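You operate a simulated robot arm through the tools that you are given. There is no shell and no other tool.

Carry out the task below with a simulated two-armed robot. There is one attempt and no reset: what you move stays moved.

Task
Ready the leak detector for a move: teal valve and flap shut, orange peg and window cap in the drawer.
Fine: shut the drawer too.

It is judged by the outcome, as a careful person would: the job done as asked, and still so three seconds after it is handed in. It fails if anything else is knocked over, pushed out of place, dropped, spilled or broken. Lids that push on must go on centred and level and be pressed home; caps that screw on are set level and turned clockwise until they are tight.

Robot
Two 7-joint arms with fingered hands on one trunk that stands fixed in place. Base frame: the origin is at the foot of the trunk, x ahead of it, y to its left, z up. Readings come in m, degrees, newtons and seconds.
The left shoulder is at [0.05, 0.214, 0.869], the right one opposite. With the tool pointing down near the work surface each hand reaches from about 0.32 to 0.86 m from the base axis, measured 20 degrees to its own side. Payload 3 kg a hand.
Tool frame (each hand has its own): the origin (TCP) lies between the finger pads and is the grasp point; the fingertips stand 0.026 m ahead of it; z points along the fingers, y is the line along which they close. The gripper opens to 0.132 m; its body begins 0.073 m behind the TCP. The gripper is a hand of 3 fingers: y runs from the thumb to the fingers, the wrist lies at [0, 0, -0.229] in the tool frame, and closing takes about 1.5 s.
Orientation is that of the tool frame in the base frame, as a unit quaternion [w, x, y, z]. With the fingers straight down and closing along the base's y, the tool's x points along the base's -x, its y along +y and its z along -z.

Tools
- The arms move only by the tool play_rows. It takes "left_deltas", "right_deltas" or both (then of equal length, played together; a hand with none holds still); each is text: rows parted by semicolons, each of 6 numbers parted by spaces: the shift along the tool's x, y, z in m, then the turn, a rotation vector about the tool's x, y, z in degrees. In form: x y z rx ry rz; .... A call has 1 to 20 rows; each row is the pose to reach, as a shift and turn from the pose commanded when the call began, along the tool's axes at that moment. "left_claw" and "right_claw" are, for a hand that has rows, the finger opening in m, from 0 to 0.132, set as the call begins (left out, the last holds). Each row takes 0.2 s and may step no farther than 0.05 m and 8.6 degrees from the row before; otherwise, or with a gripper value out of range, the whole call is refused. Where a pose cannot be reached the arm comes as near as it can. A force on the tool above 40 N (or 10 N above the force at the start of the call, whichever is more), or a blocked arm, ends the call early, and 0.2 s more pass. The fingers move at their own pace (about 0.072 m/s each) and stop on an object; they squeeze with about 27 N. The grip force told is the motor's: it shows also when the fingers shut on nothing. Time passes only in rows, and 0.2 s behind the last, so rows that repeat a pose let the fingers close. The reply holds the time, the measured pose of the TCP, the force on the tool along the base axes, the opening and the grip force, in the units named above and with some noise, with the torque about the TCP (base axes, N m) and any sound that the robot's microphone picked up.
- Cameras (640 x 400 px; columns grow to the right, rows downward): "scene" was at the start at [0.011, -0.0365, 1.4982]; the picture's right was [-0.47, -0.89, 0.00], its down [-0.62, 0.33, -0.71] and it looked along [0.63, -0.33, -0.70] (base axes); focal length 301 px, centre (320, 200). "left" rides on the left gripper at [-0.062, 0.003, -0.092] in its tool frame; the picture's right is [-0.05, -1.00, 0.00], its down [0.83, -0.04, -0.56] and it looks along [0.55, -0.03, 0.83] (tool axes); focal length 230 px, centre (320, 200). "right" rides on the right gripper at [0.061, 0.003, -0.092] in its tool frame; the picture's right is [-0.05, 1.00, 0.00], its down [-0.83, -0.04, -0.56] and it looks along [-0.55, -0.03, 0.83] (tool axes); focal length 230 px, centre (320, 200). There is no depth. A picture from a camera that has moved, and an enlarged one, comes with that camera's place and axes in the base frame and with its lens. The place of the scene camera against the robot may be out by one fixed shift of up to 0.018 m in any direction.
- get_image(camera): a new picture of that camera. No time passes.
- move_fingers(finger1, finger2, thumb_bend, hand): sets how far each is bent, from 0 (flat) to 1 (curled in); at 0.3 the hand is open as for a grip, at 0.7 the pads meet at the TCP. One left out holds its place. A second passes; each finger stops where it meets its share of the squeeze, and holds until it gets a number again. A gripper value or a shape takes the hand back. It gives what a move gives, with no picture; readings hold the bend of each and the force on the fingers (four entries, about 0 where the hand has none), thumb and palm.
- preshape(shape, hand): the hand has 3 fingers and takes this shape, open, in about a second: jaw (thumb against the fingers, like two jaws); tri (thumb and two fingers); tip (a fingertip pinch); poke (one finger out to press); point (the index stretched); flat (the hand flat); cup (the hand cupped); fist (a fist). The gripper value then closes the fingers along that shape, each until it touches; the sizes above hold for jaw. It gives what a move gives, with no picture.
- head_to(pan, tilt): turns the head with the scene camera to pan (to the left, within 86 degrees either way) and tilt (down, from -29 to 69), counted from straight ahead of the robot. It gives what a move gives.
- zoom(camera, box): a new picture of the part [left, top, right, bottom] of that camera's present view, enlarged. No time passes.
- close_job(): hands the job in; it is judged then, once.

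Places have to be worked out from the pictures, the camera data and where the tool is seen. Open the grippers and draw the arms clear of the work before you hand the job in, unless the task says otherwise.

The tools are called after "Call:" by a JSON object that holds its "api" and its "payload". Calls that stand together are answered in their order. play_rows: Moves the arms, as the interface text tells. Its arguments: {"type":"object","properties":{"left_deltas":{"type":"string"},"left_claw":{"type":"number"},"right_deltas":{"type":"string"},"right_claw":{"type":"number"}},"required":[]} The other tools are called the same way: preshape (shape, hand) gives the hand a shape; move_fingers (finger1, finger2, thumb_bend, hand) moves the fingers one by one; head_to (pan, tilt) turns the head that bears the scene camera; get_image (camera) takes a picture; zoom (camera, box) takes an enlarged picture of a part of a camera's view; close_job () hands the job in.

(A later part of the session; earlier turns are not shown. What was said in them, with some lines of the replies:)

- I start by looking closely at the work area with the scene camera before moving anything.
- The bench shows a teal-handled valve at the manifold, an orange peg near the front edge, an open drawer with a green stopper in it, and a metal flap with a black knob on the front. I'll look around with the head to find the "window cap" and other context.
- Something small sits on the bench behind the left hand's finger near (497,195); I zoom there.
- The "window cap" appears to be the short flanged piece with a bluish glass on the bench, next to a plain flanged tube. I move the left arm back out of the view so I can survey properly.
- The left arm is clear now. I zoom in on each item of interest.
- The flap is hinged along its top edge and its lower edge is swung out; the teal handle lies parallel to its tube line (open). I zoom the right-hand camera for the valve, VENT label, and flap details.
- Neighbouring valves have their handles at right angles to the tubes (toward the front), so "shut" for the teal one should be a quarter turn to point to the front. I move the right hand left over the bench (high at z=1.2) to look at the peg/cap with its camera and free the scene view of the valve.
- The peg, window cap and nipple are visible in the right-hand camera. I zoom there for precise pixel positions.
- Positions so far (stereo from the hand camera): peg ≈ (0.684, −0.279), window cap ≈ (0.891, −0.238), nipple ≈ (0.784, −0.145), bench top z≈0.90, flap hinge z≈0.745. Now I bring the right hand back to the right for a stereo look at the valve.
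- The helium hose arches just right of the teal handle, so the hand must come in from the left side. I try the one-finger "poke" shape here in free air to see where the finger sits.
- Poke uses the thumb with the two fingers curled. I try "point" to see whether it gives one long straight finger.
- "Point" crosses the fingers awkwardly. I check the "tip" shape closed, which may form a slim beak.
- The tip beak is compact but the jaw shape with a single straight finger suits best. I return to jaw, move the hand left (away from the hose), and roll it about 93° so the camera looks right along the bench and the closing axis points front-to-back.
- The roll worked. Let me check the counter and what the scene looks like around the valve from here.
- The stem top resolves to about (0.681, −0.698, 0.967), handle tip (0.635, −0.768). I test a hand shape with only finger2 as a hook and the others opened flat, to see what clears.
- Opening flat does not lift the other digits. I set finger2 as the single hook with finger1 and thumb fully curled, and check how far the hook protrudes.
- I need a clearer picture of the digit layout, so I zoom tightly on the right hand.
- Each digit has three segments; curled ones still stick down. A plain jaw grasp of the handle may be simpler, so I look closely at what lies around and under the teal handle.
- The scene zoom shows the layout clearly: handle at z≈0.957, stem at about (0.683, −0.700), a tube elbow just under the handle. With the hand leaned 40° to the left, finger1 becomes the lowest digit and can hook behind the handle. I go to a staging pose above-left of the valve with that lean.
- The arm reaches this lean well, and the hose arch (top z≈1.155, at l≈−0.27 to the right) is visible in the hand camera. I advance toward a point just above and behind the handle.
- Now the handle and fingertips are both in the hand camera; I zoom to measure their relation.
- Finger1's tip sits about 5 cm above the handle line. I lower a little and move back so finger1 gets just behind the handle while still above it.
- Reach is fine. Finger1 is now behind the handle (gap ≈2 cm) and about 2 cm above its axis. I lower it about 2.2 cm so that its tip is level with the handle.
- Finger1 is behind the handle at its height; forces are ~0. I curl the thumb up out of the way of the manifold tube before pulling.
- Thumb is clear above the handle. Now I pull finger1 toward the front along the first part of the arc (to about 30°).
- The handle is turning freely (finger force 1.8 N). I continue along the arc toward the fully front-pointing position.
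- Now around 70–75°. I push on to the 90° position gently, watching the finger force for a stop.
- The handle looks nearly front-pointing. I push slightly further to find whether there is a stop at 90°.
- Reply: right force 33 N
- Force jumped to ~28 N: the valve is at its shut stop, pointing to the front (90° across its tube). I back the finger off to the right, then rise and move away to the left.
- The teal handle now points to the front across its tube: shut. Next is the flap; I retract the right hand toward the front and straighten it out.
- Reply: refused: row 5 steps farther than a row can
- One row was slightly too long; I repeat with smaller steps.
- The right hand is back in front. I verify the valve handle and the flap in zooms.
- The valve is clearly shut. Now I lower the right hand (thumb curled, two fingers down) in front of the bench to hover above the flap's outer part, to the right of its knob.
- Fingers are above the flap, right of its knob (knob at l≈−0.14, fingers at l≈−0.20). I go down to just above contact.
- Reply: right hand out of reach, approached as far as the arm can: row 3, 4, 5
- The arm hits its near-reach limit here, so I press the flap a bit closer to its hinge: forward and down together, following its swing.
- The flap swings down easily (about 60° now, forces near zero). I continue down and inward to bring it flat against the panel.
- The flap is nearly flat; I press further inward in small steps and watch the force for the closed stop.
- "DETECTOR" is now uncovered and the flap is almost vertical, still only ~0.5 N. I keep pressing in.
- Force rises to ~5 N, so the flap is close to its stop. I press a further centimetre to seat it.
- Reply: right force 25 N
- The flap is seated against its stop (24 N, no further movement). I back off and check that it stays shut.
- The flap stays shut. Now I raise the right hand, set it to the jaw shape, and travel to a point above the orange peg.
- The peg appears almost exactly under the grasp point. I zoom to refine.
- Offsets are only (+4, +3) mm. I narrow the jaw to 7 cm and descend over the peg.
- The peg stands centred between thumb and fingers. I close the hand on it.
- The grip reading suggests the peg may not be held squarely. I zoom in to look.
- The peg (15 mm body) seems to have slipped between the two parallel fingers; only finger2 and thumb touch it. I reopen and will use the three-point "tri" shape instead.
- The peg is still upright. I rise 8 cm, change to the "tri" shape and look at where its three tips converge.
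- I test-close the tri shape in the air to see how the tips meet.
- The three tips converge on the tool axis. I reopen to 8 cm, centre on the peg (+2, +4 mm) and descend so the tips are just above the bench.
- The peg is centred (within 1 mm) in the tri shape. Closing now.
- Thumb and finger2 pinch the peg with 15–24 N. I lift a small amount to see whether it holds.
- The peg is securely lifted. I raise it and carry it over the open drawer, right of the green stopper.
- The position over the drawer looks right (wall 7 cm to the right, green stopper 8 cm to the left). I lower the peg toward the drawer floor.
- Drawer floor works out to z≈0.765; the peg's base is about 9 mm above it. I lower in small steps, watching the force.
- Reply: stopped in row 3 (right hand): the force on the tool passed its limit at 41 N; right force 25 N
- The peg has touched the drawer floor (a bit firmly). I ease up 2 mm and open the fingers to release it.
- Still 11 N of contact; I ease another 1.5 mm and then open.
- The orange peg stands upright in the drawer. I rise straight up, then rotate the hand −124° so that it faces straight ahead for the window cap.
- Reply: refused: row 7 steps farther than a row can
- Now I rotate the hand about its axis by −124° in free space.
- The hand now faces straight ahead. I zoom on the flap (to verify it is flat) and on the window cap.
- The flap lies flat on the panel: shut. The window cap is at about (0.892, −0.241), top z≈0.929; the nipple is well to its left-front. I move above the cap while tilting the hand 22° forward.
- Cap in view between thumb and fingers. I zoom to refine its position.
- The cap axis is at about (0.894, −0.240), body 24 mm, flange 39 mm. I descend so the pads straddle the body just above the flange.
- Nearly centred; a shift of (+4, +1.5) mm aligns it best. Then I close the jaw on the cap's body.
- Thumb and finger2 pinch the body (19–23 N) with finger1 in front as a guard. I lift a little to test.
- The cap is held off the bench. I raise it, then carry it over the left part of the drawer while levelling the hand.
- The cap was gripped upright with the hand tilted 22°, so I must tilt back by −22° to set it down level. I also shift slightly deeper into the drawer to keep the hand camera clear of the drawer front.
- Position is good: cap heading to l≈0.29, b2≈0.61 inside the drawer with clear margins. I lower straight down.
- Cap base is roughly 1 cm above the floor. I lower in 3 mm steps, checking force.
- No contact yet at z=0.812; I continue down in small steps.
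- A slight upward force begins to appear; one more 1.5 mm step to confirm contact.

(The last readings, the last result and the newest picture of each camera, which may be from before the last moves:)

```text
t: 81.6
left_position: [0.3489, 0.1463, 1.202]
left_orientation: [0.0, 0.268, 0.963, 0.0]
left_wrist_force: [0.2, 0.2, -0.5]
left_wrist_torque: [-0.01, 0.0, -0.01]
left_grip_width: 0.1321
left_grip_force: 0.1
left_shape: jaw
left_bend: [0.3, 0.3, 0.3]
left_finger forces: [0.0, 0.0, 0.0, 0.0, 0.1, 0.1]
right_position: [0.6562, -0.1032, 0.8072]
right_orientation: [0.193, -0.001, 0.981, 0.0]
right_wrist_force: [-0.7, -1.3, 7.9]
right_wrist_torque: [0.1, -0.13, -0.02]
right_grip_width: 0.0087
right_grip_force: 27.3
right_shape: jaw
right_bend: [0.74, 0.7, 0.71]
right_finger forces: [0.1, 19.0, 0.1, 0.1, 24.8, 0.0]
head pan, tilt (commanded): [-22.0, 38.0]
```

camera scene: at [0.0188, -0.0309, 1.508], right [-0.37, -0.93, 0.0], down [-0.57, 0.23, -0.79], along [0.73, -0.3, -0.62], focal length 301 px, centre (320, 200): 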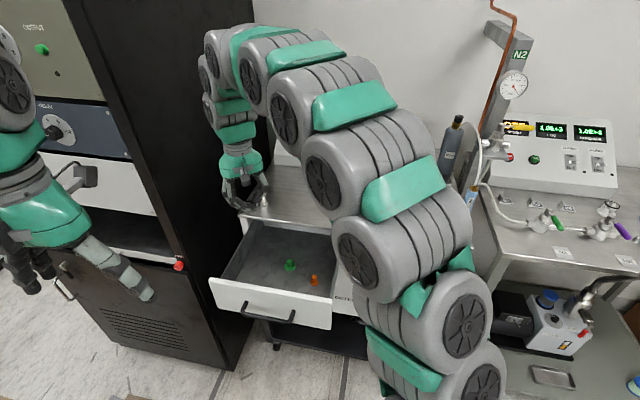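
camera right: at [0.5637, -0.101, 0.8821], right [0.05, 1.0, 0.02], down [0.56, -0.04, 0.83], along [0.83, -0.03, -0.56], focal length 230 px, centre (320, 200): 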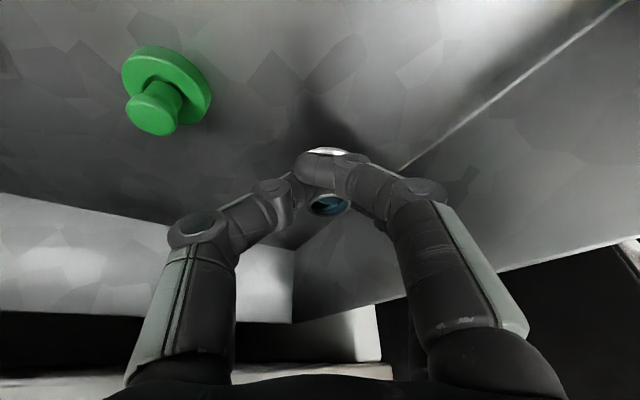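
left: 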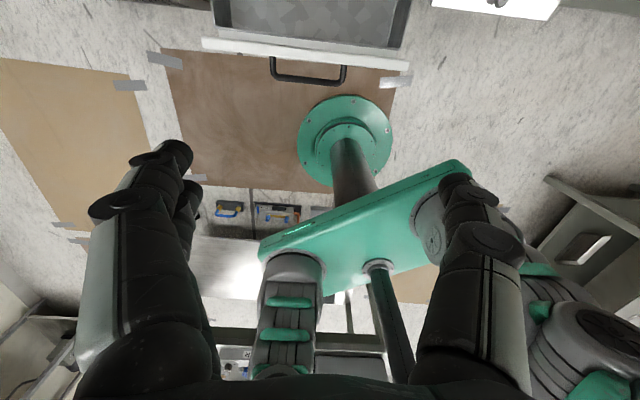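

The cap rests on the drawer floor (8 N). I open the fingers.

Call:
{"api": "play_rows", "payload": {"right_deltas": "-0.0003 0 -0.0007 0 0 0; -0.0003 0 -0.0007 0 0 0; -0.0003 0 -0.0007 0 0 0; -0.0003 0 -0.0007 0 0 0; -0.0003 0 -0.0007 0 0 0", "right_claw": 0.06}}

Call:
{"api": "get_image", "payload": {"camera": "right"}}

Call:
{"api": "zoom", "payload": {"camera": "scene", "box": [220, 200, 340, 320]}}

```text
t: 82.8
left_position: [0.349, 0.1479, 1.2017]
left_orientation: [0.001, 0.267, 0.964, 0.0]
left_wrist_force: [0.7, 0.0, 0.5]
left_wrist_torque: [0.02, 0.0, 0.01]
left_grip_width: 0.132
left_grip_force: 0.0
left_shape: jaw
left_bend: [0.3, 0.3, 0.3]
left_finger forces: [0.0, 0.0, 0.0, 0.1, 0.1, 0.0]
right_position: [0.6572, -0.1036, 0.8083]
right_orientation: [0.192, -0.001, 0.981, 0.0]
right_wrist_force: [0.1, 0.5, 0.6]
right_wrist_torque: [-0.03, -0.01, -0.01]
right_grip_width: 0.0594
right_grip_force: 0.0
right_shape: jaw
right_bend: [0.73, 0.73, 0.7]
right_finger forces: [0.0, 0.1, 0.1, 0.1, 0.1, 0.1]
head pan, tilt (commanded): [-22.0, 38.0]
```

```text
taken
camera right: at [0.564, -0.1003, 0.8687], right [0.05, 1.0, 0.02], down [0.56, -0.04, 0.83], along [0.83, -0.03, -0.56], focal length 230 px, centre (320, 200)
```

right: 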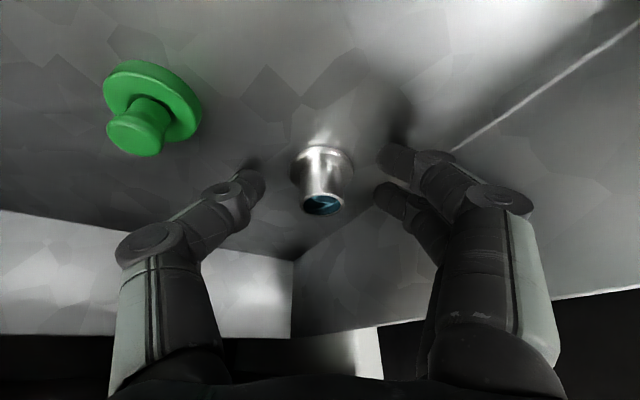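

```text
3.33 times, centred on (280, 260) of scene
camera zoom: at [0.0188, -0.0308, 1.508], right [-0.37, -0.93, 0.0], down [-0.57, 0.23, -0.79], along [0.73, -0.3, -0.62], focal length 1002 px, centre (453, 0)
```

zoom: 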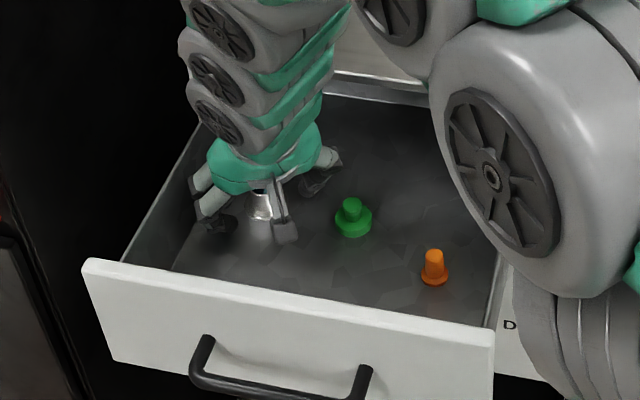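

The window cap stands upright in the drawer. I withdraw the hand up and slightly back.

Call:
{"api": "play_rows", "payload": {"right_deltas": "-0.0056 0 -0.0139 0 0 0; -0.0169 0 -0.0417 0 0 0; -0.0245 0 -0.0872 0 0 0; -0.0321 0 -0.1327 0 0 0; -0.0397 0 -0.1782 0 0 0; -0.0473 0 -0.2237 0 0 0; -0.0549 0 -0.2692 0 0 0"}}

Call:
{"api": "get_image", "payload": {"camera": "scene"}}

Call:
{"api": "zoom", "payload": {"camera": "scene", "box": [200, 180, 360, 340]}}

```text
t: 84.4
left_position: [0.3498, 0.1473, 1.2012]
left_orientation: [0.0, 0.267, 0.964, 0.0]
left_wrist_force: [-0.8, -0.3, 0.6]
left_wrist_torque: [0.0, -0.01, 0.0]
left_grip_width: 0.132
left_grip_force: 0.2
left_shape: jaw
left_bend: [0.3, 0.3, 0.3]
left_finger forces: [0.0, 0.0, 0.1, 0.0, 0.0, 0.1]
right_position: [0.6064, -0.103, 1.0777]
right_orientation: [0.192, -0.001, 0.981, -0.001]
right_wrist_force: [0.0, 0.1, 0.2]
right_wrist_torque: [-0.02, 0.01, 0.02]
right_grip_width: 0.0594
right_grip_force: 0.1
right_shape: jaw
right_bend: [0.73, 0.73, 0.7]
right_finger forces: [0.0, 0.0, 0.0, 0.0, 0.0, 0.1]
head pan, tilt (commanded): [-22.0, 38.0]
```

```text
taken
camera scene: at [0.0188, -0.0308, 1.508], right [-0.37, -0.93, 0.0], down [-0.57, 0.23, -0.79], along [0.73, -0.3, -0.62], focal length 301 px, centre (320, 200)
```

scene: 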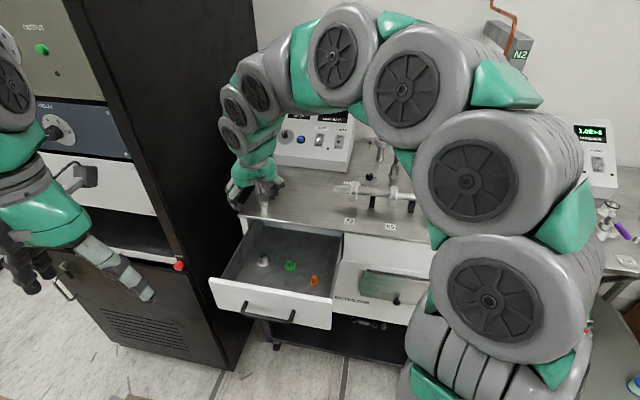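

```text
2.50 times, centred on (280, 260) of scene
camera zoom: at [0.0188, -0.0308, 1.508], right [-0.37, -0.93, 0.0], down [-0.57, 0.23, -0.79], along [0.73, -0.3, -0.62], focal length 752 px, centre (420, 50)
```

zoom: 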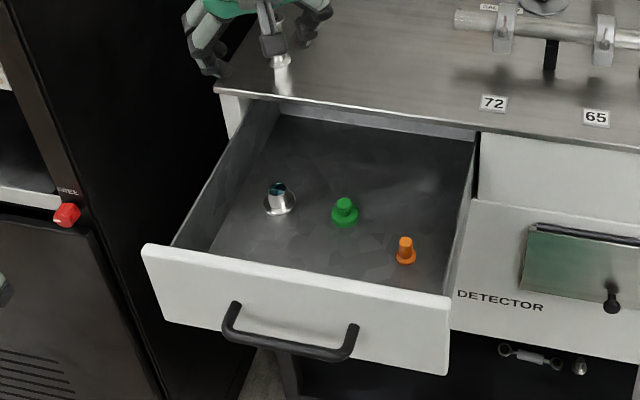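

All three pieces are in the drawer, upright. To shut it, I will use the same "back of two fingers" push as for the flap. First I level the hand and move it toward the front, and shift the left hand aside for room.

Call:
{"api": "play_rows", "payload": {"right_deltas": "0.02 0 -0.01 0 7.3 0; 0.04 0 -0.02 0 14.6 0; 0.06 0 -0.03 0 22 0; 0.08 0 -0.035 0 22 0; 0.10 0 -0.04 0 22 0", "left_deltas": "0 0.03 0 0 0 0; 0 0.06 0 0 0 0; 0 0.09 0 0 0 0; 0.02 0.12 0 0 0 0; 0.03 0.14 0 0 0 0"}}

Call:
{"api": "play_rows", "payload": {"right_deltas": "0 0 0 0 0 8.3; 0 0 0 0 0 16.6; 0 0 0 0 0 24.9; 0 0 0 0 0 33.2; 0 0 0 0 0 41.5; 0 0 0 0 0 49.8; 0 0 0 0 0 58.1; 0 0 0 0 0 66.4; 0 0 0 0 0 74.7; 0 0 0 0 0 83; 0 0 0 0 0 91.3; 0 0 0 0 0 99.6; 0 0 0 0 0 107.9; 0 0 0 0 0 116.2; 0 0 0 0 0 124"}}

Call:
{"api": "get_image", "payload": {"camera": "right"}}

Call:
{"api": "get_image", "payload": {"camera": "scene"}}

```text
t: 85.6
left_position: [0.3965, 0.2821, 1.2]
left_orientation: [0.0, 0.268, 0.963, 0.0]
left_wrist_force: [-0.1, -0.6, -1.0]
left_wrist_torque: [-0.02, -0.02, 0.01]
left_grip_width: 0.132
left_grip_force: 0.0
left_shape: jaw
left_bend: [0.3, 0.3, 0.3]
left_finger forces: [0.1, 0.0, 0.0, 0.0, 0.0, 0.1]
right_position: [0.4976, -0.1031, 1.0762]
right_orientation: [0.001, 0.0, 1.0, 0.0]
right_wrist_force: [0.6, -0.2, 0.6]
right_wrist_torque: [-0.01, -0.01, -0.02]
right_grip_width: 0.0594
right_grip_force: 0.1
right_shape: jaw
right_bend: [0.73, 0.73, 0.7]
right_finger forces: [0.1, 0.1, 0.1, 0.0, 0.0, 0.0]
head pan, tilt (commanded): [-22.0, 38.0]
```

```text
t: 88.8
left_position: [0.3968, 0.2818, 1.201]
left_orientation: [0.0, 0.268, 0.963, 0.0]
left_wrist_force: [0.4, -0.7, 0.1]
left_wrist_torque: [0.02, 0.01, -0.01]
left_grip_width: 0.1321
left_grip_force: 0.0
left_shape: jaw
left_bend: [0.3, 0.3, 0.3]
left_finger forces: [0.0, 0.0, 0.0, 0.0, 0.0, 0.1]
right_position: [0.4986, -0.1037, 1.076]
right_orientation: [0.001, 0.883, 0.47, 0.001]
right_wrist_force: [0.8, 0.2, -0.1]
right_wrist_torque: [0.05, 0.02, -0.02]
right_grip_width: 0.0598
right_grip_force: 0.0
right_shape: jaw
right_bend: [0.73, 0.73, 0.7]
right_finger forces: [0.0, 0.0, 0.0, 0.0, 0.0, 0.0]
head pan, tilt (commanded): [-22.0, 38.0]
```

```text
taken
camera right: at [0.5342, -0.0544, 1.1682], right [0.8, -0.6, 0.0], down [-0.5, -0.66, 0.55], along [-0.33, -0.44, -0.83], focal length 230 px, centre (320, 200)
```

right: 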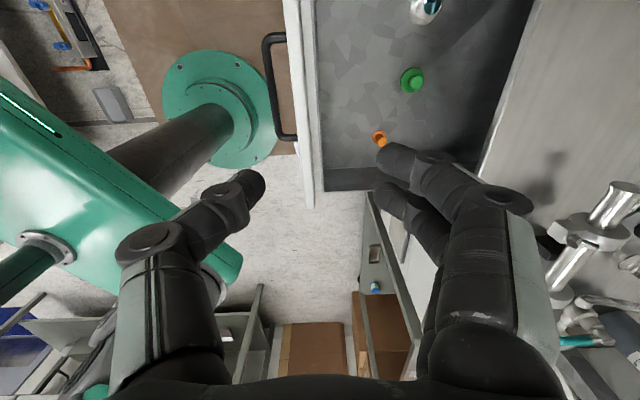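

```text
taken
camera scene: at [0.0188, -0.0308, 1.508], right [-0.37, -0.93, 0.0], down [-0.57, 0.23, -0.79], along [0.73, -0.3, -0.62], focal length 301 px, centre (320, 200)
```

scene: 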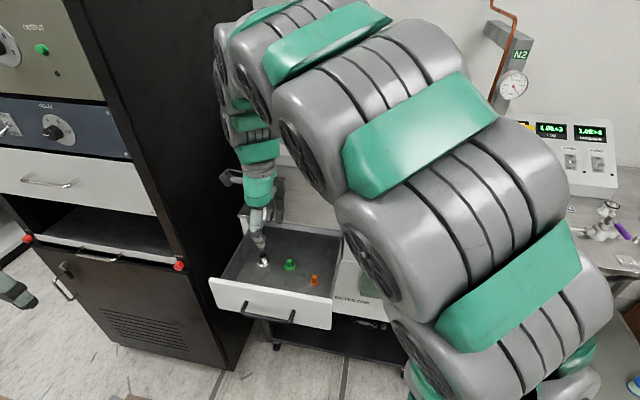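

Handle bar: l≈0.14–0.27, b2≈0.40, z≈0.82; panel front b2≈0.435. I curl the thumb, move the hand in front of the drawer handle and lower it there.

Call:
{"api": "move_fingers", "payload": {"hand": "right", "finger1": 0.3, "finger2": 0.3, "thumb_bend": 1.0}}

Call:
{"api": "play_rows", "payload": {"right_deltas": "0.003 -0.048 0 0 0 0; 0.006 -0.096 0 0 0 0; 0.009 -0.144 0 0 0 0; 0.011 -0.192 0 0 0 0; 0.011 -0.192 0.045 0 0 0; 0.011 -0.192 0.09 0 0 0; 0.011 -0.192 0.135 0 0 0"}}

Call:
{"api": "get_image", "payload": {"camera": "right"}}

Call:
{"api": "get_image", "payload": {"camera": "scene"}}

```text
t: 89.8
left_position: [0.3956, 0.2821, 1.2006]
left_orientation: [0.0, 0.268, 0.963, 0.001]
left_wrist_force: [0.5, -0.7, 0.3]
left_wrist_torque: [0.0, 0.0, 0.01]
left_grip_width: 0.132
left_grip_force: 0.1
left_shape: jaw
left_bend: [0.3, 0.3, 0.3]
left_finger forces: [0.1, 0.0, 0.0, 0.0, 0.0, 0.1]
right_position: [0.4995, -0.1038, 1.0771]
right_orientation: [0.0, 0.883, 0.47, 0.0]
right_wrist_force: [0.3, 0.2, -0.4]
right_wrist_torque: [-0.02, 0.0, 0.02]
right_grip_width: 0.0479
right_grip_force: 0.0
right_shape: fingers
right_bend: [0.3, 0.3, 1.0]
right_finger forces: [0.0, 0.0, 0.1, 0.0, 0.0, 0.1]
head pan, tilt (commanded): [-22.0, 38.0]
```

```text
t: 91.4
left_position: [0.3969, 0.2829, 1.2017]
left_orientation: [-0.001, 0.268, 0.963, 0.001]
left_wrist_force: [0.0, 0.2, -0.3]
left_wrist_torque: [0.03, 0.01, 0.0]
left_grip_width: 0.1319
left_grip_force: 0.1
left_shape: jaw
left_bend: [0.3, 0.3, 0.3]
left_finger forces: [0.0, 0.0, 0.1, 0.0, 0.1, 0.0]
right_position: [0.3473, 0.0143, 0.9412]
right_orientation: [0.001, 0.882, 0.47, 0.002]
right_wrist_force: [-0.7, 1.5, 0.9]
right_wrist_torque: [-0.01, -0.01, -0.01]
right_grip_width: 0.0476
right_grip_force: 0.0
right_shape: fingers
right_bend: [0.3, 0.3, 1.0]
right_finger forces: [0.1, 0.1, 0.0, 0.0, 0.1, 0.0]
head pan, tilt (commanded): [-22.0, 38.0]
```

```text
taken
camera right: at [0.382, 0.0632, 1.0335], right [0.8, -0.6, 0.0], down [-0.5, -0.67, 0.55], along [-0.33, -0.44, -0.83], focal length 230 px, centre (320, 200)
```

right: 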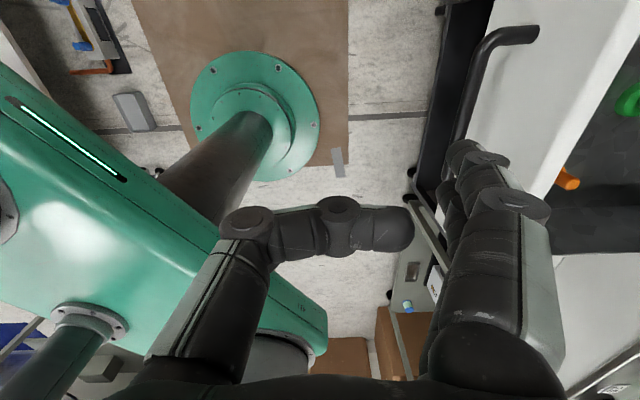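

```text
taken
camera scene: at [0.0189, -0.0308, 1.508], right [-0.37, -0.93, 0.0], down [-0.57, 0.23, -0.79], along [0.73, -0.3, -0.62], focal length 301 px, centre (320, 200)
```

scene: 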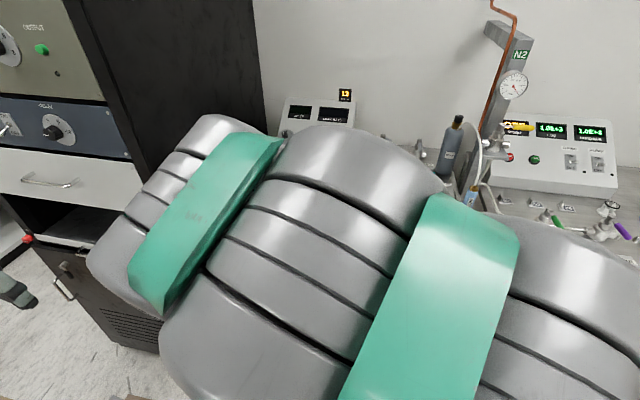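

The handle bar is visible just beyond the fingers. I lower to the bar's height.

Call:
{"api": "play_rows", "payload": {"right_deltas": "0 0 0.04 0 0 0; 0 0 0.08 0 0 0; 0 0 0.112 0 0 0"}}

Call:
{"api": "get_image", "payload": {"camera": "right"}}

```text
t: 92.2
left_position: [0.3955, 0.2816, 1.2006]
left_orientation: [0.0, 0.269, 0.963, 0.0]
left_wrist_force: [-1.0, 0.0, -0.8]
left_wrist_torque: [0.03, 0.04, 0.02]
left_grip_width: 0.1318
left_grip_force: 0.0
left_shape: jaw
left_bend: [0.3, 0.3, 0.3]
left_finger forces: [0.0, 0.0, 0.0, 0.1, 0.1, 0.0]
right_position: [0.3452, 0.0137, 0.829]
right_orientation: [0.001, 0.883, 0.47, 0.0]
right_wrist_force: [0.1, 0.5, 0.6]
right_wrist_torque: [-0.01, 0.0, 0.03]
right_grip_width: 0.0478
right_grip_force: 0.1
right_shape: fingers
right_bend: [0.3, 0.3, 1.0]
right_finger forces: [0.1, 0.0, 0.0, 0.0, 0.0, 0.0]
head pan, tilt (commanded): [-22.0, 38.0]
```

```text
taken
camera right: at [0.3818, 0.0622, 0.9198], right [0.8, -0.6, 0.0], down [-0.5, -0.66, 0.56], along [-0.33, -0.45, -0.83], focal length 230 px, centre (320, 200)
```

right: 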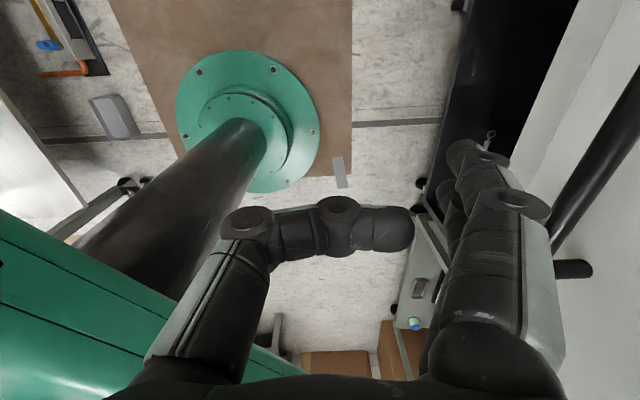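

Bar and fingers overlap in height. I advance slowly to make contact with the handle bar.

Call:
{"api": "play_rows", "payload": {"right_deltas": "0 0.008 0 0 0 0; 0 0.016 0 0 0 0; 0 0.024 0 0 0 0; 0 0.03 0 0 0 0; 0 0.036 0 0 0 0; 0 0.042 0 0 0 0"}}

Call:
{"api": "get_image", "payload": {"camera": "right"}}

```text
t: 93.6
left_position: [0.3957, 0.283, 1.199]
left_orientation: [0.0, 0.268, 0.963, 0.0]
left_wrist_force: [0.0, -0.1, 0.7]
left_wrist_torque: [-0.02, 0.01, -0.04]
left_grip_width: 0.132
left_grip_force: 0.1
left_shape: jaw
left_bend: [0.3, 0.3, 0.3]
left_finger forces: [0.0, 0.0, 0.1, 0.0, 0.0, 0.0]
right_position: [0.3806, -0.0111, 0.8299]
right_orientation: [0.001, 0.883, 0.47, 0.002]
right_wrist_force: [-0.2, -0.5, 0.4]
right_wrist_torque: [0.02, 0.02, 0.01]
right_grip_width: 0.0478
right_grip_force: 0.1
right_shape: fingers
right_bend: [0.3, 0.3, 1.0]
right_finger forces: [0.1, 0.0, 0.0, 0.0, 0.1, 0.1]
head pan, tilt (commanded): [-22.0, 38.0]
```

```text
taken
camera right: at [0.4165, 0.0383, 0.9209], right [0.8, -0.6, 0.0], down [-0.5, -0.67, 0.55], along [-0.33, -0.44, -0.83], focal length 230 px, centre (320, 200)
```

right: 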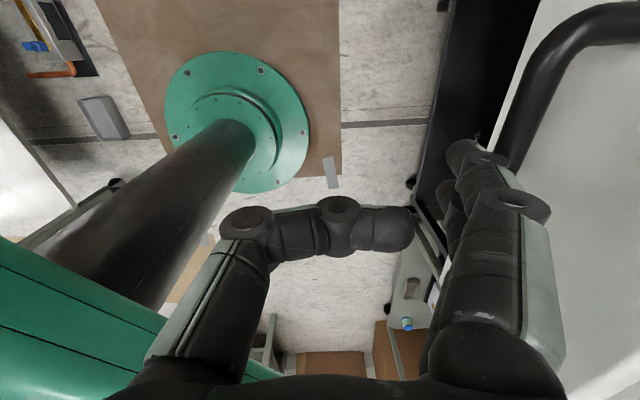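

No contact yet; the bar is right next to the fingers. I continue slowly.

Call:
{"api": "play_rows", "payload": {"right_deltas": "0 0.006 0 0 0 0; 0 0.012 0 0 0 0; 0 0.018 0 0 0 0; 0 0.024 0 0 0 0; 0 0.03 0 0 0 0"}}

Call:
{"api": "get_image", "payload": {"camera": "right"}}

```text
t: 94.8
left_position: [0.3953, 0.2822, 1.2008]
left_orientation: [-0.001, 0.268, 0.963, 0.0]
left_wrist_force: [0.2, -0.7, -0.1]
left_wrist_torque: [-0.04, -0.01, 0.01]
left_grip_width: 0.1318
left_grip_force: 0.2
left_shape: jaw
left_bend: [0.3, 0.3, 0.3]
left_finger forces: [0.0, 0.0, 0.0, 0.1, 0.0, 0.0]
right_position: [0.4051, -0.0275, 0.8286]
right_orientation: [-0.001, 0.882, 0.47, 0.001]
right_wrist_force: [-0.5, 0.3, 0.7]
right_wrist_torque: [-0.01, 0.02, -0.03]
right_grip_width: 0.0475
right_grip_force: 0.4
right_shape: fingers
right_bend: [0.31, 0.31, 1.0]
right_finger forces: [0.8, 0.8, 0.0, 0.0, 0.1, 0.0]
head pan, tilt (commanded): [-22.0, 38.0]
```

```text
taken
camera right: at [0.4412, 0.0218, 0.9206], right [0.8, -0.6, 0.0], down [-0.5, -0.67, 0.55], along [-0.33, -0.44, -0.83], focal length 230 px, centre (320, 200)
```

right: 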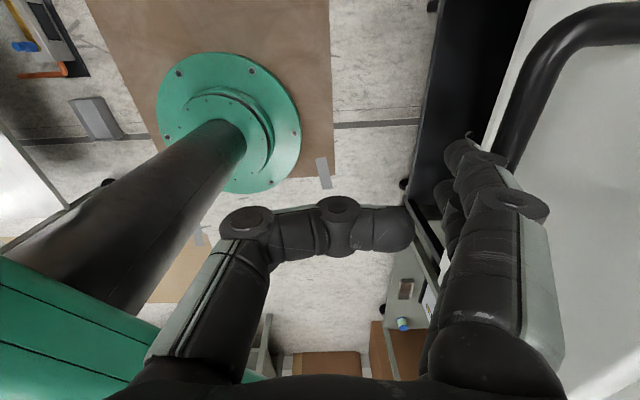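

Contact made and the drawer is sliding with only ~1.6 N. I push on at 5 cm/s.

Call:
{"api": "play_rows", "payload": {"right_deltas": "0 0.006 0 0 0 0; 0 0.015 0 0 0 0; 0 0.025 0 0 0 0; 0 0.035 0 0 0 0; 0 0.045 0 0 0 0; 0 0.055 0 0 0 0; 0 0.065 0 0 0 0; 0 0.075 0 0 0 0; 0 0.085 0 0 0 0; 0 0.092 0 0 0 0; 0 0.096 0 0 0 0"}}

Call:
{"api": "get_image", "payload": {"camera": "right"}}

Call:
{"api": "get_image", "payload": {"camera": "scene"}}

```text
t: 97.2
left_position: [0.3968, 0.2818, 1.1996]
left_orientation: [0.0, 0.268, 0.963, 0.0]
left_wrist_force: [-0.4, 0.2, 0.4]
left_wrist_torque: [-0.01, 0.0, -0.01]
left_grip_width: 0.1319
left_grip_force: 0.1
left_shape: jaw
left_bend: [0.3, 0.3, 0.3]
left_finger forces: [0.1, 0.0, 0.0, 0.0, 0.0, 0.0]
right_position: [0.4863, -0.0812, 0.8295]
right_orientation: [0.0, 0.883, 0.47, 0.001]
right_wrist_force: [-1.5, 0.5, 0.7]
right_wrist_torque: [-0.02, 0.02, 0.01]
right_grip_width: 0.0474
right_grip_force: 0.7
right_shape: fingers
right_bend: [0.31, 0.31, 1.0]
right_finger forces: [0.6, 0.8, 0.0, 0.0, 0.0, 0.0]
head pan, tilt (commanded): [-22.0, 38.0]
```

```text
taken
camera right: at [0.5212, -0.0319, 0.921], right [0.8, -0.6, 0.0], down [-0.5, -0.67, 0.55], along [-0.33, -0.44, -0.83], focal length 230 px, centre (320, 200)
```

right: 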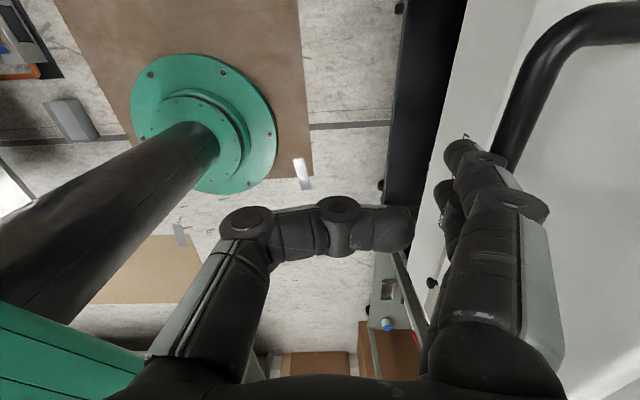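

```text
taken
camera scene: at [0.0188, -0.0308, 1.508], right [-0.37, -0.93, 0.0], down [-0.57, 0.23, -0.79], along [0.73, -0.3, -0.62], focal length 301 px, centre (320, 200)
```

scene: 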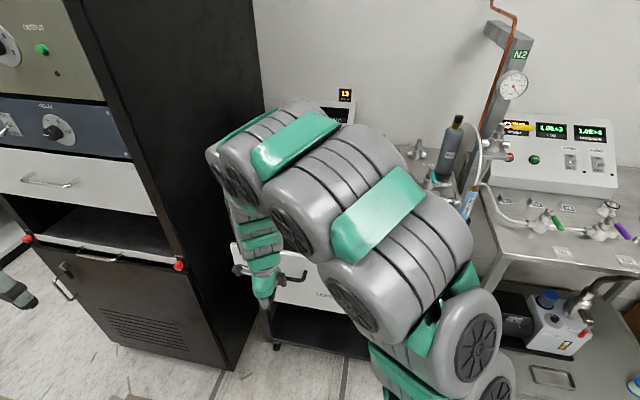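

The drawer is more than half shut. I continue, slowing toward the end.

Call:
{"api": "play_rows", "payload": {"right_deltas": "0 0.006 0 0 0 0; 0 0.015 0 0 0 0; 0 0.025 0 0 0 0; 0 0.035 0 0 0 0; 0 0.045 0 0 0 0; 0 0.055 0 0 0 0; 0 0.063 0 0 0 0; 0 0.07 0 0 0 0; 0 0.076 0 0 0 0; 0 0.08 0 0 0 0"}}

Call:
{"api": "get_image", "payload": {"camera": "right"}}

Call:
{"api": "get_image", "payload": {"camera": "scene"}}

```text
t: 99.4
left_position: [0.3965, 0.2826, 1.2005]
left_orientation: [-0.001, 0.267, 0.964, 0.001]
left_wrist_force: [-0.8, -0.6, -0.6]
left_wrist_torque: [0.02, -0.01, -0.02]
left_grip_width: 0.1319
left_grip_force: 0.1
left_shape: jaw
left_bend: [0.3, 0.3, 0.3]
left_finger forces: [0.1, 0.0, 0.1, 0.0, 0.1, 0.1]
right_position: [0.5519, -0.1251, 0.8291]
right_orientation: [0.001, 0.882, 0.47, 0.002]
right_wrist_force: [-0.9, 1.3, -1.0]
right_wrist_torque: [-0.01, 0.01, 0.0]
right_grip_width: 0.0474
right_grip_force: 0.6
right_shape: fingers
right_bend: [0.31, 0.31, 1.0]
right_finger forces: [0.4, 0.5, 0.1, 0.1, 0.1, 0.1]
head pan, tilt (commanded): [-22.0, 38.0]
```

```text
taken
camera right: at [0.5874, -0.0766, 0.921], right [0.8, -0.6, 0.0], down [-0.5, -0.67, 0.55], along [-0.33, -0.44, -0.83], focal length 230 px, centre (320, 200)
```

right: 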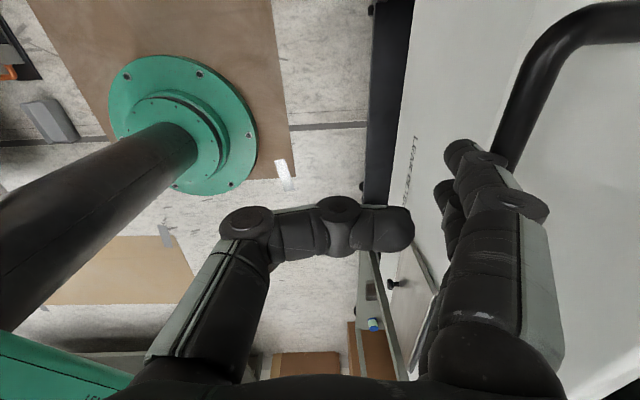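

```text
taken
camera scene: at [0.0188, -0.0308, 1.508], right [-0.37, -0.93, 0.0], down [-0.57, 0.23, -0.79], along [0.73, -0.3, -0.62], focal length 301 px, centre (320, 200)
```

scene: 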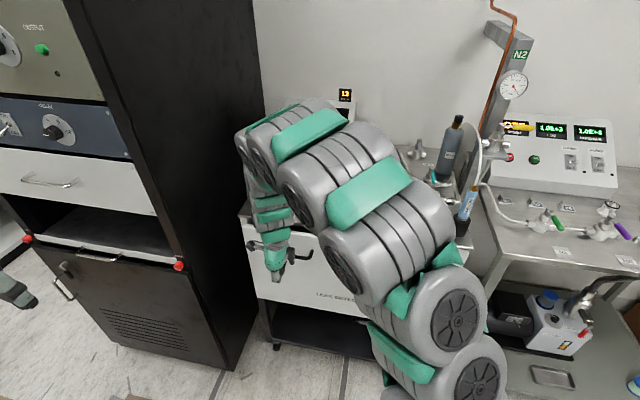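

Only a few centimetres remain. I finish slowly and watch for the stop.

Call:
{"api": "play_rows", "payload": {"right_deltas": "0 0.005 0 0 0 0; 0 0.01 0 0 0 0; 0 0.015 0 0 0 0; 0 0.02 0 0 0 0; 0 0.025 0 0 0 0"}}

Call:
{"api": "zoom", "payload": {"camera": "scene", "box": [220, 190, 400, 340]}}

```text
t: 100.6
left_position: [0.3959, 0.2813, 1.2015]
left_orientation: [0.0, 0.268, 0.963, -0.001]
left_wrist_force: [-1.1, -0.4, 0.6]
left_wrist_torque: [-0.02, -0.03, -0.02]
left_grip_width: 0.132
left_grip_force: 0.1
left_shape: jaw
left_bend: [0.3, 0.3, 0.3]
left_finger forces: [0.0, 0.1, 0.0, 0.0, 0.0, 0.1]
right_position: [0.5717, -0.1398, 0.8301]
right_orientation: [0.0, 0.883, 0.47, 0.0]
right_wrist_force: [-11.6, 5.6, 3.1]
right_wrist_torque: [-0.09, -0.13, -0.14]
right_grip_width: 0.0448
right_grip_force: 6.3
right_shape: fingers
right_bend: [0.34, 0.34, 1.0]
right_finger forces: [6.1, 6.3, 0.0, 0.0, 0.0, 0.0]
head pan, tilt (commanded): [-22.0, 38.0]
```

```text
2.67 times, centred on (310, 265) of scene
camera zoom: at [0.0186, -0.0307, 1.508], right [-0.37, -0.93, 0.0], down [-0.57, 0.23, -0.79], along [0.73, -0.3, -0.62], focal length 802 px, centre (347, 27)
```

zoom: 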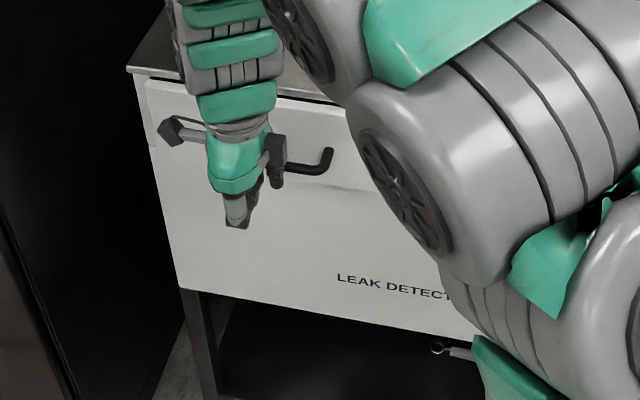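

The force rises to 13 N and the front looks flush with the cabinet. I press 6 mm more to confirm it is fully home.

Call:
{"api": "play_rows", "payload": {"right_deltas": "0 0.003 0 0 0 0; 0 0.006 0 0 0 0; 0 0.006 0 0 0 0"}}

Call:
{"api": "zoom", "payload": {"camera": "scene", "box": [220, 190, 400, 340]}}

```text
t: 101.4
left_position: [0.3953, 0.2827, 1.201]
left_orientation: [0.0, 0.268, 0.963, 0.0]
left_wrist_force: [0.6, -0.7, 0.5]
left_wrist_torque: [-0.01, 0.02, 0.01]
left_grip_width: 0.1316
left_grip_force: 0.2
left_shape: jaw
left_bend: [0.3, 0.3, 0.3]
left_finger forces: [0.0, 0.1, 0.0, 0.0, 0.0, 0.0]
right_position: [0.5765, -0.1418, 0.8318]
right_orientation: [0.0, 0.883, 0.47, 0.001]
right_wrist_force: [-25.9, 16.0, 20.2]
right_wrist_torque: [-0.75, -1.06, -0.11]
right_grip_width: 0.0417
right_grip_force: 16.8
right_shape: fingers
right_bend: [0.37, 0.37, 1.0]
right_finger forces: [16.6, 18.6, 0.0, 0.1, 0.1, 0.0]
head pan, tilt (commanded): [-22.0, 38.0]
```

```text
2.67 times, centred on (310, 265) of scene
camera zoom: at [0.0182, -0.0305, 1.508], right [-0.37, -0.93, 0.0], down [-0.57, 0.23, -0.79], along [0.73, -0.3, -0.62], focal length 802 px, centre (347, 27)
```

zoom: 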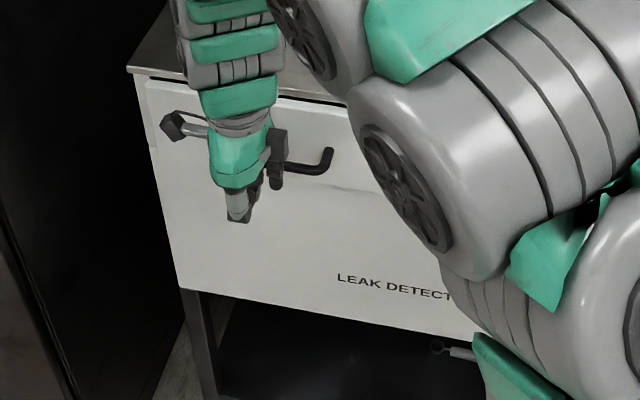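

The drawer is against its stop. I back away from the handle and rise, then check everything.

Call:
{"api": "play_rows", "payload": {"right_deltas": "0 -0.01 0 0 0 0; 0 -0.03 0 0 0 0; 0 -0.06 0 0 0 0; 0 -0.09 -0.02 0 0 0; 0 -0.1 -0.065 0 0 0; 0 -0.1 -0.11 0 0 0; 0 -0.1 -0.155 0 0 0; 0 -0.1 -0.2 0 0 0; 0 -0.1 -0.245 0 0 0; 0 -0.1 -0.29 0 0 0; 0 -0.1 -0.33 0 0 0"}}

Call:
{"api": "get_image", "payload": {"camera": "scene"}}

Call:
{"api": "get_image", "payload": {"camera": "right"}}

```text
t: 103.8
left_position: [0.397, 0.2815, 1.2011]
left_orientation: [0.0, 0.268, 0.963, 0.0]
left_wrist_force: [0.4, 0.6, -1.0]
left_wrist_torque: [-0.01, -0.03, -0.01]
left_grip_width: 0.132
left_grip_force: 0.1
left_shape: jaw
left_bend: [0.3, 0.3, 0.3]
left_finger forces: [0.0, 0.1, 0.0, 0.0, 0.1, 0.0]
right_position: [0.4931, -0.0862, 1.1594]
right_orientation: [0.002, 0.883, 0.47, 0.002]
right_wrist_force: [0.0, -0.1, 0.2]
right_wrist_torque: [-0.02, 0.01, -0.01]
right_grip_width: 0.0477
right_grip_force: 0.2
right_shape: fingers
right_bend: [0.3, 0.3, 1.0]
right_finger forces: [0.0, 0.1, 0.0, 0.0, 0.0, 0.1]
head pan, tilt (commanded): [-22.0, 38.0]
```

```text
taken
camera scene: at [0.0188, -0.0308, 1.508], right [-0.37, -0.93, 0.0], down [-0.57, 0.23, -0.79], along [0.73, -0.3, -0.62], focal length 301 px, centre (320, 200)
```

scene: 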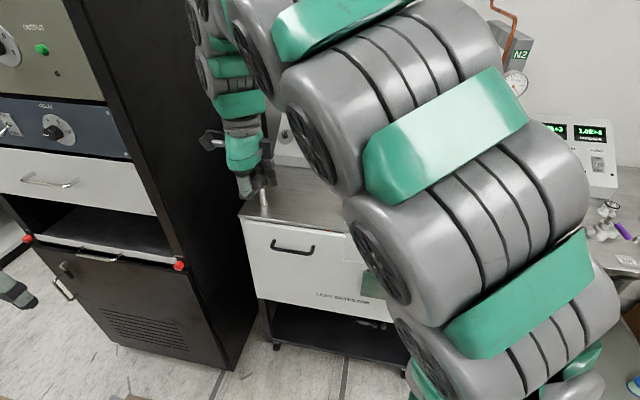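

```text
taken
camera right: at [0.5289, -0.0374, 1.2509], right [0.8, -0.6, 0.0], down [-0.5, -0.67, 0.55], along [-0.33, -0.44, -0.83], focal length 230 px, centre (320, 200)
```

right: 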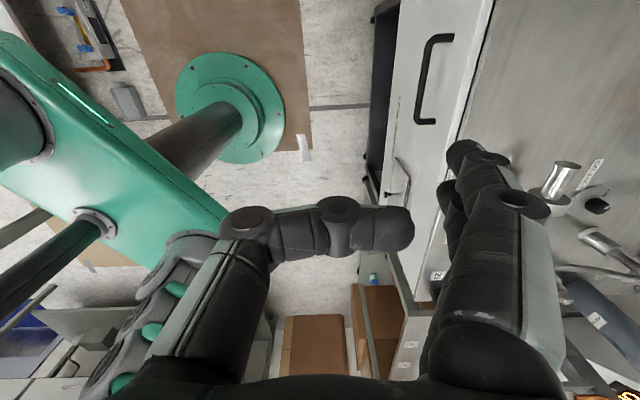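

The drawer is shut and stays flush. I reopen the hand to the jaw shape and draw the right arm back clear of the bench.

Call:
{"api": "preshape", "payload": {"hand": "right", "shape": "jaw"}}

Call:
{"api": "play_rows", "payload": {"right_deltas": "-0.04 -0.008 -0.01 0 0 0; -0.08 -0.016 -0.02 0 0 0; -0.12 -0.024 -0.03 0 0 0; -0.16 -0.032 -0.04 0 0 0; -0.2 -0.04 -0.04 0 0 0; -0.24 -0.048 -0.04 0 0 0; -0.28 -0.056 -0.04 0 0 0; -0.31 -0.06 -0.04 0 0 0"}}

Call:
{"api": "get_image", "payload": {"camera": "scene"}}

Call:
{"api": "get_image", "payload": {"camera": "right"}}

```text
t: 104.7
left_position: [0.3972, 0.2819, 1.2005]
left_orientation: [0.001, 0.268, 0.963, 0.0]
left_wrist_force: [0.7, -0.1, 0.4]
left_wrist_torque: [-0.03, 0.02, 0.02]
left_grip_width: 0.132
left_grip_force: 0.1
left_shape: jaw
left_bend: [0.3, 0.3, 0.3]
left_finger forces: [0.1, 0.0, 0.0, 0.0, 0.1, 0.1]
right_position: [0.4932, -0.0872, 1.1596]
right_orientation: [0.0, 0.883, 0.47, 0.001]
right_wrist_force: [-0.3, 0.0, 0.5]
right_wrist_torque: [0.01, 0.03, -0.02]
right_grip_width: 0.1319
right_grip_force: 0.2
right_shape: jaw
right_bend: [0.3, 0.3, 0.3]
right_finger forces: [0.0, 0.1, 0.0, 0.0, 0.0, 0.1]
head pan, tilt (commanded): [-22.0, 38.0]
```

```text
t: 106.5
left_position: [0.3969, 0.2809, 1.2008]
left_orientation: [-0.001, 0.268, 0.963, 0.0]
left_wrist_force: [-0.2, 0.5, 0.5]
left_wrist_torque: [-0.02, -0.01, -0.04]
left_grip_width: 0.1317
left_grip_force: 0.1
left_shape: jaw
left_bend: [0.3, 0.3, 0.3]
left_finger forces: [0.1, 0.0, 0.1, 0.0, 0.0, 0.1]
right_position: [0.268, -0.3096, 1.1997]
right_orientation: [0.0, 0.883, 0.47, 0.001]
right_wrist_force: [0.3, 0.0, 0.4]
right_wrist_torque: [0.02, 0.03, -0.03]
right_grip_width: 0.132
right_grip_force: 0.0
right_shape: jaw
right_bend: [0.3, 0.3, 0.3]
right_finger forces: [0.0, 0.0, 0.0, 0.0, 0.0, 0.0]
head pan, tilt (commanded): [-22.0, 38.0]
```

```text
taken
camera scene: at [0.0188, -0.0309, 1.508], right [-0.37, -0.93, 0.0], down [-0.57, 0.23, -0.79], along [0.73, -0.3, -0.62], focal length 301 px, centre (320, 200)
```

scene: 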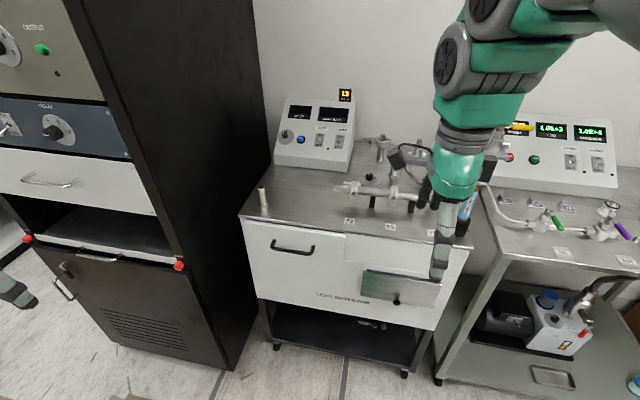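

```text
taken
camera right: at [0.3048, -0.2613, 1.2905], right [0.8, -0.6, 0.0], down [-0.5, -0.67, 0.55], along [-0.33, -0.44, -0.83], focal length 230 px, centre (320, 200)
```

right: 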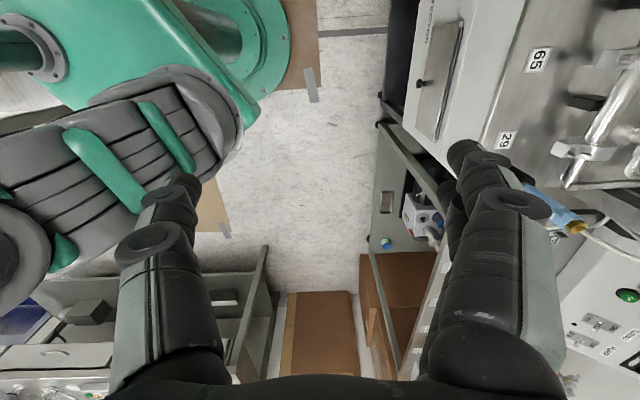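

Everything appears in order; I move the right hand a bit further right so the scene camera can see the whole bench for a final check.

Call:
{"api": "play_rows", "payload": {"right_deltas": "-0.04 0 0 0 0 0; -0.08 0 0 0 0 0; -0.12 0 0 0 0 0; -0.16 0 0 0 0 0; -0.19 0 0 0 0 0"}}

Call:
{"api": "get_image", "payload": {"camera": "scene"}}

Call:
{"api": "zoom", "payload": {"camera": "scene", "box": [230, 200, 470, 350]}}

Call:
{"api": "zoom", "payload": {"camera": "scene", "box": [330, 110, 490, 240]}}

Call:
{"api": "zoom", "payload": {"camera": "scene", "box": [230, 80, 390, 220]}}

```text
t: 107.7
left_position: [0.3971, 0.2819, 1.2004]
left_orientation: [0.0, 0.268, 0.963, -0.001]
left_wrist_force: [0.0, 0.0, 0.3]
left_wrist_torque: [0.0, -0.01, -0.01]
left_grip_width: 0.1321
left_grip_force: 0.0
left_shape: jaw
left_bend: [0.3, 0.3, 0.3]
left_finger forces: [0.0, 0.1, 0.1, 0.0, 0.0, 0.0]
right_position: [0.1636, -0.4691, 1.2007]
right_orientation: [0.0, 0.883, 0.47, 0.002]
right_wrist_force: [0.1, -0.8, -0.2]
right_wrist_torque: [-0.02, -0.04, 0.0]
right_grip_width: 0.132
right_grip_force: 0.2
right_shape: jaw
right_bend: [0.3, 0.3, 0.3]
right_finger forces: [0.0, 0.0, 0.0, 0.0, 0.0, 0.1]
head pan, tilt (commanded): [-22.0, 38.0]
```

```text
taken
camera scene: at [0.0188, -0.0309, 1.508], right [-0.37, -0.93, 0.0], down [-0.57, 0.23, -0.79], along [0.73, -0.3, -0.62], focal length 301 px, centre (320, 200)
```

scene: 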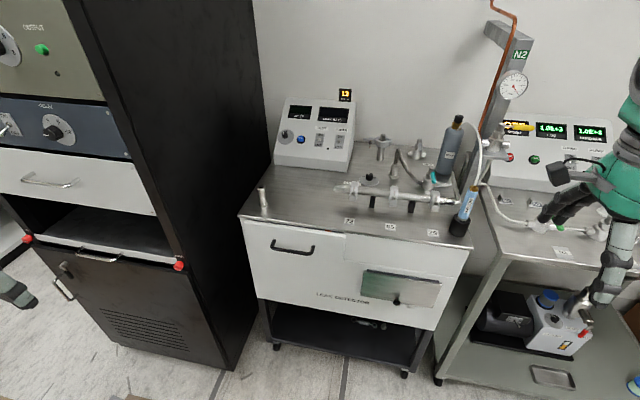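

```text
2.67 times, centred on (350, 275) of scene
camera zoom: at [0.0188, -0.0309, 1.508], right [-0.37, -0.93, 0.0], down [-0.57, 0.23, -0.79], along [0.73, -0.3, -0.62], focal length 802 px, centre (240, 0)
```

zoom: 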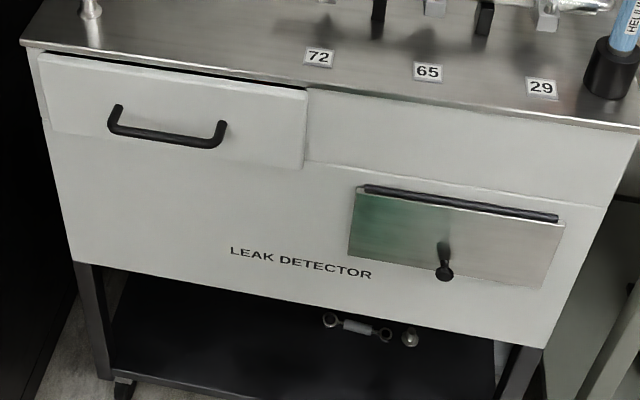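

```text
3.08 times, centred on (410, 175) of scene
camera zoom: at [0.0188, -0.0309, 1.508], right [-0.37, -0.93, 0.0], down [-0.57, 0.23, -0.79], along [0.73, -0.3, -0.62], focal length 925 px, centre (43, 277)
```

zoom: 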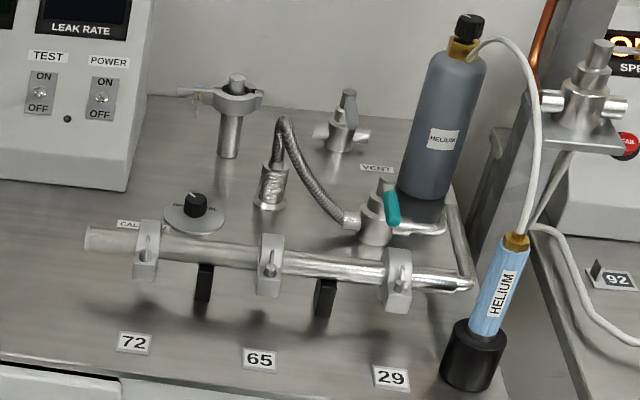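

```text
2.86 times, centred on (310, 150) of scene
camera zoom: at [0.0188, -0.0309, 1.508], right [-0.37, -0.93, 0.0], down [-0.57, 0.23, -0.79], along [0.73, -0.3, -0.62], focal length 859 px, centre (349, 343)
```

zoom: 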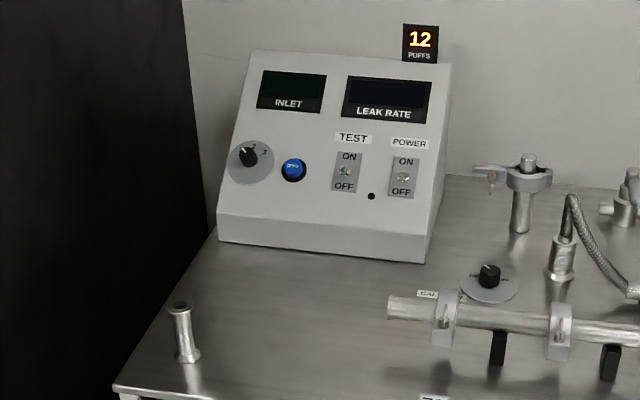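

Drawer, flap and valve look shut; nipple, gun, counter (12) unchanged. I zoom on the drawer's edges and flap to be sure they are flush.

Call:
{"api": "zoom", "payload": {"camera": "scene", "box": [320, 220, 450, 320]}}

Call:
{"api": "zoom", "payload": {"camera": "scene", "box": [230, 205, 360, 285]}}

Call:
{"api": "get_image", "payload": {"camera": "right"}}

```text
4.00 times, centred on (385, 270) of scene
camera zoom: at [0.0188, -0.0309, 1.508], right [-0.37, -0.93, 0.0], down [-0.57, 0.23, -0.79], along [0.73, -0.3, -0.62], focal length 1202 px, centre (60, -80)
```

zoom: 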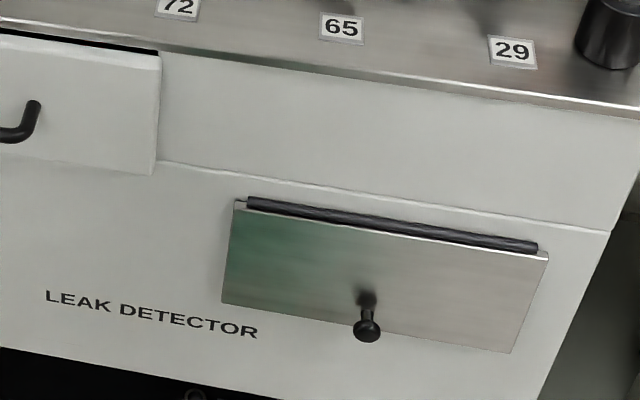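

```text
4.92 times, centred on (295, 245) of scene
camera zoom: at [0.0188, -0.0309, 1.508], right [-0.37, -0.93, 0.0], down [-0.57, 0.23, -0.79], along [0.73, -0.3, -0.62], focal length 1480 px, centre (443, -22)
```

zoom: 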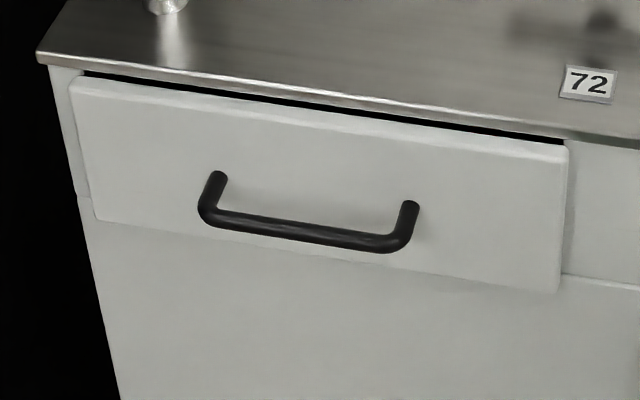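

```text
taken
camera right: at [0.1995, -0.42, 1.2918], right [0.8, -0.6, 0.0], down [-0.5, -0.67, 0.55], along [-0.33, -0.44, -0.83], focal length 230 px, centre (320, 200)
```

right: 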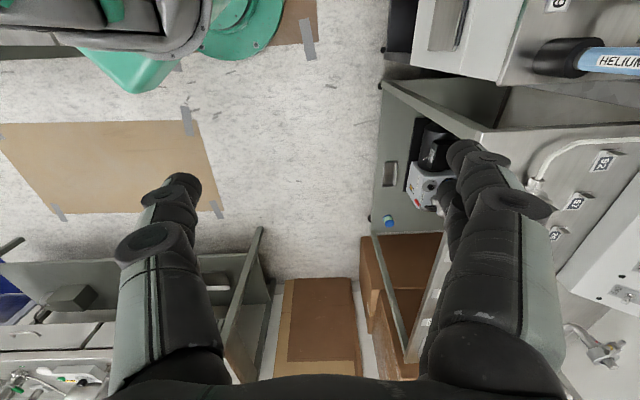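

Everything checks out: the teal valve points across its tube at its stop, the flap lies flat, the peg and window cap are inside the fully shut drawer, and nothing else has moved. Both hands are open and clear, so I hand the job in.

Call:
{"api": "close_job", "payload": {}}

```text
The job is handed in.
```

The leak detector is ready for the move, and I've handed the job in.

- **Teal valve:** shut. I turned its handle a quarter turn clockwise until it hit its stop. It now points to the front, across its tube.
- **Flap:** shut. I pressed it flat against the front panel until it would go no further, and it stayed there when I let go.
- **Orange peg and window cap:** both in the drawer. I set each one upright on the drawer floor, beside the green stopper that was already in there.
- **Drawer:** shut. I slid it slowly to its stop. Once it was closed I couldn't see inside, so I haven't confirmed the pieces are still standing.

In the final pictures the rest of the bench looked unchanged, including the helium gun and hose, the metal tube and the panel; the puff counter still reads 12. Both hands are open and clear of the bench.
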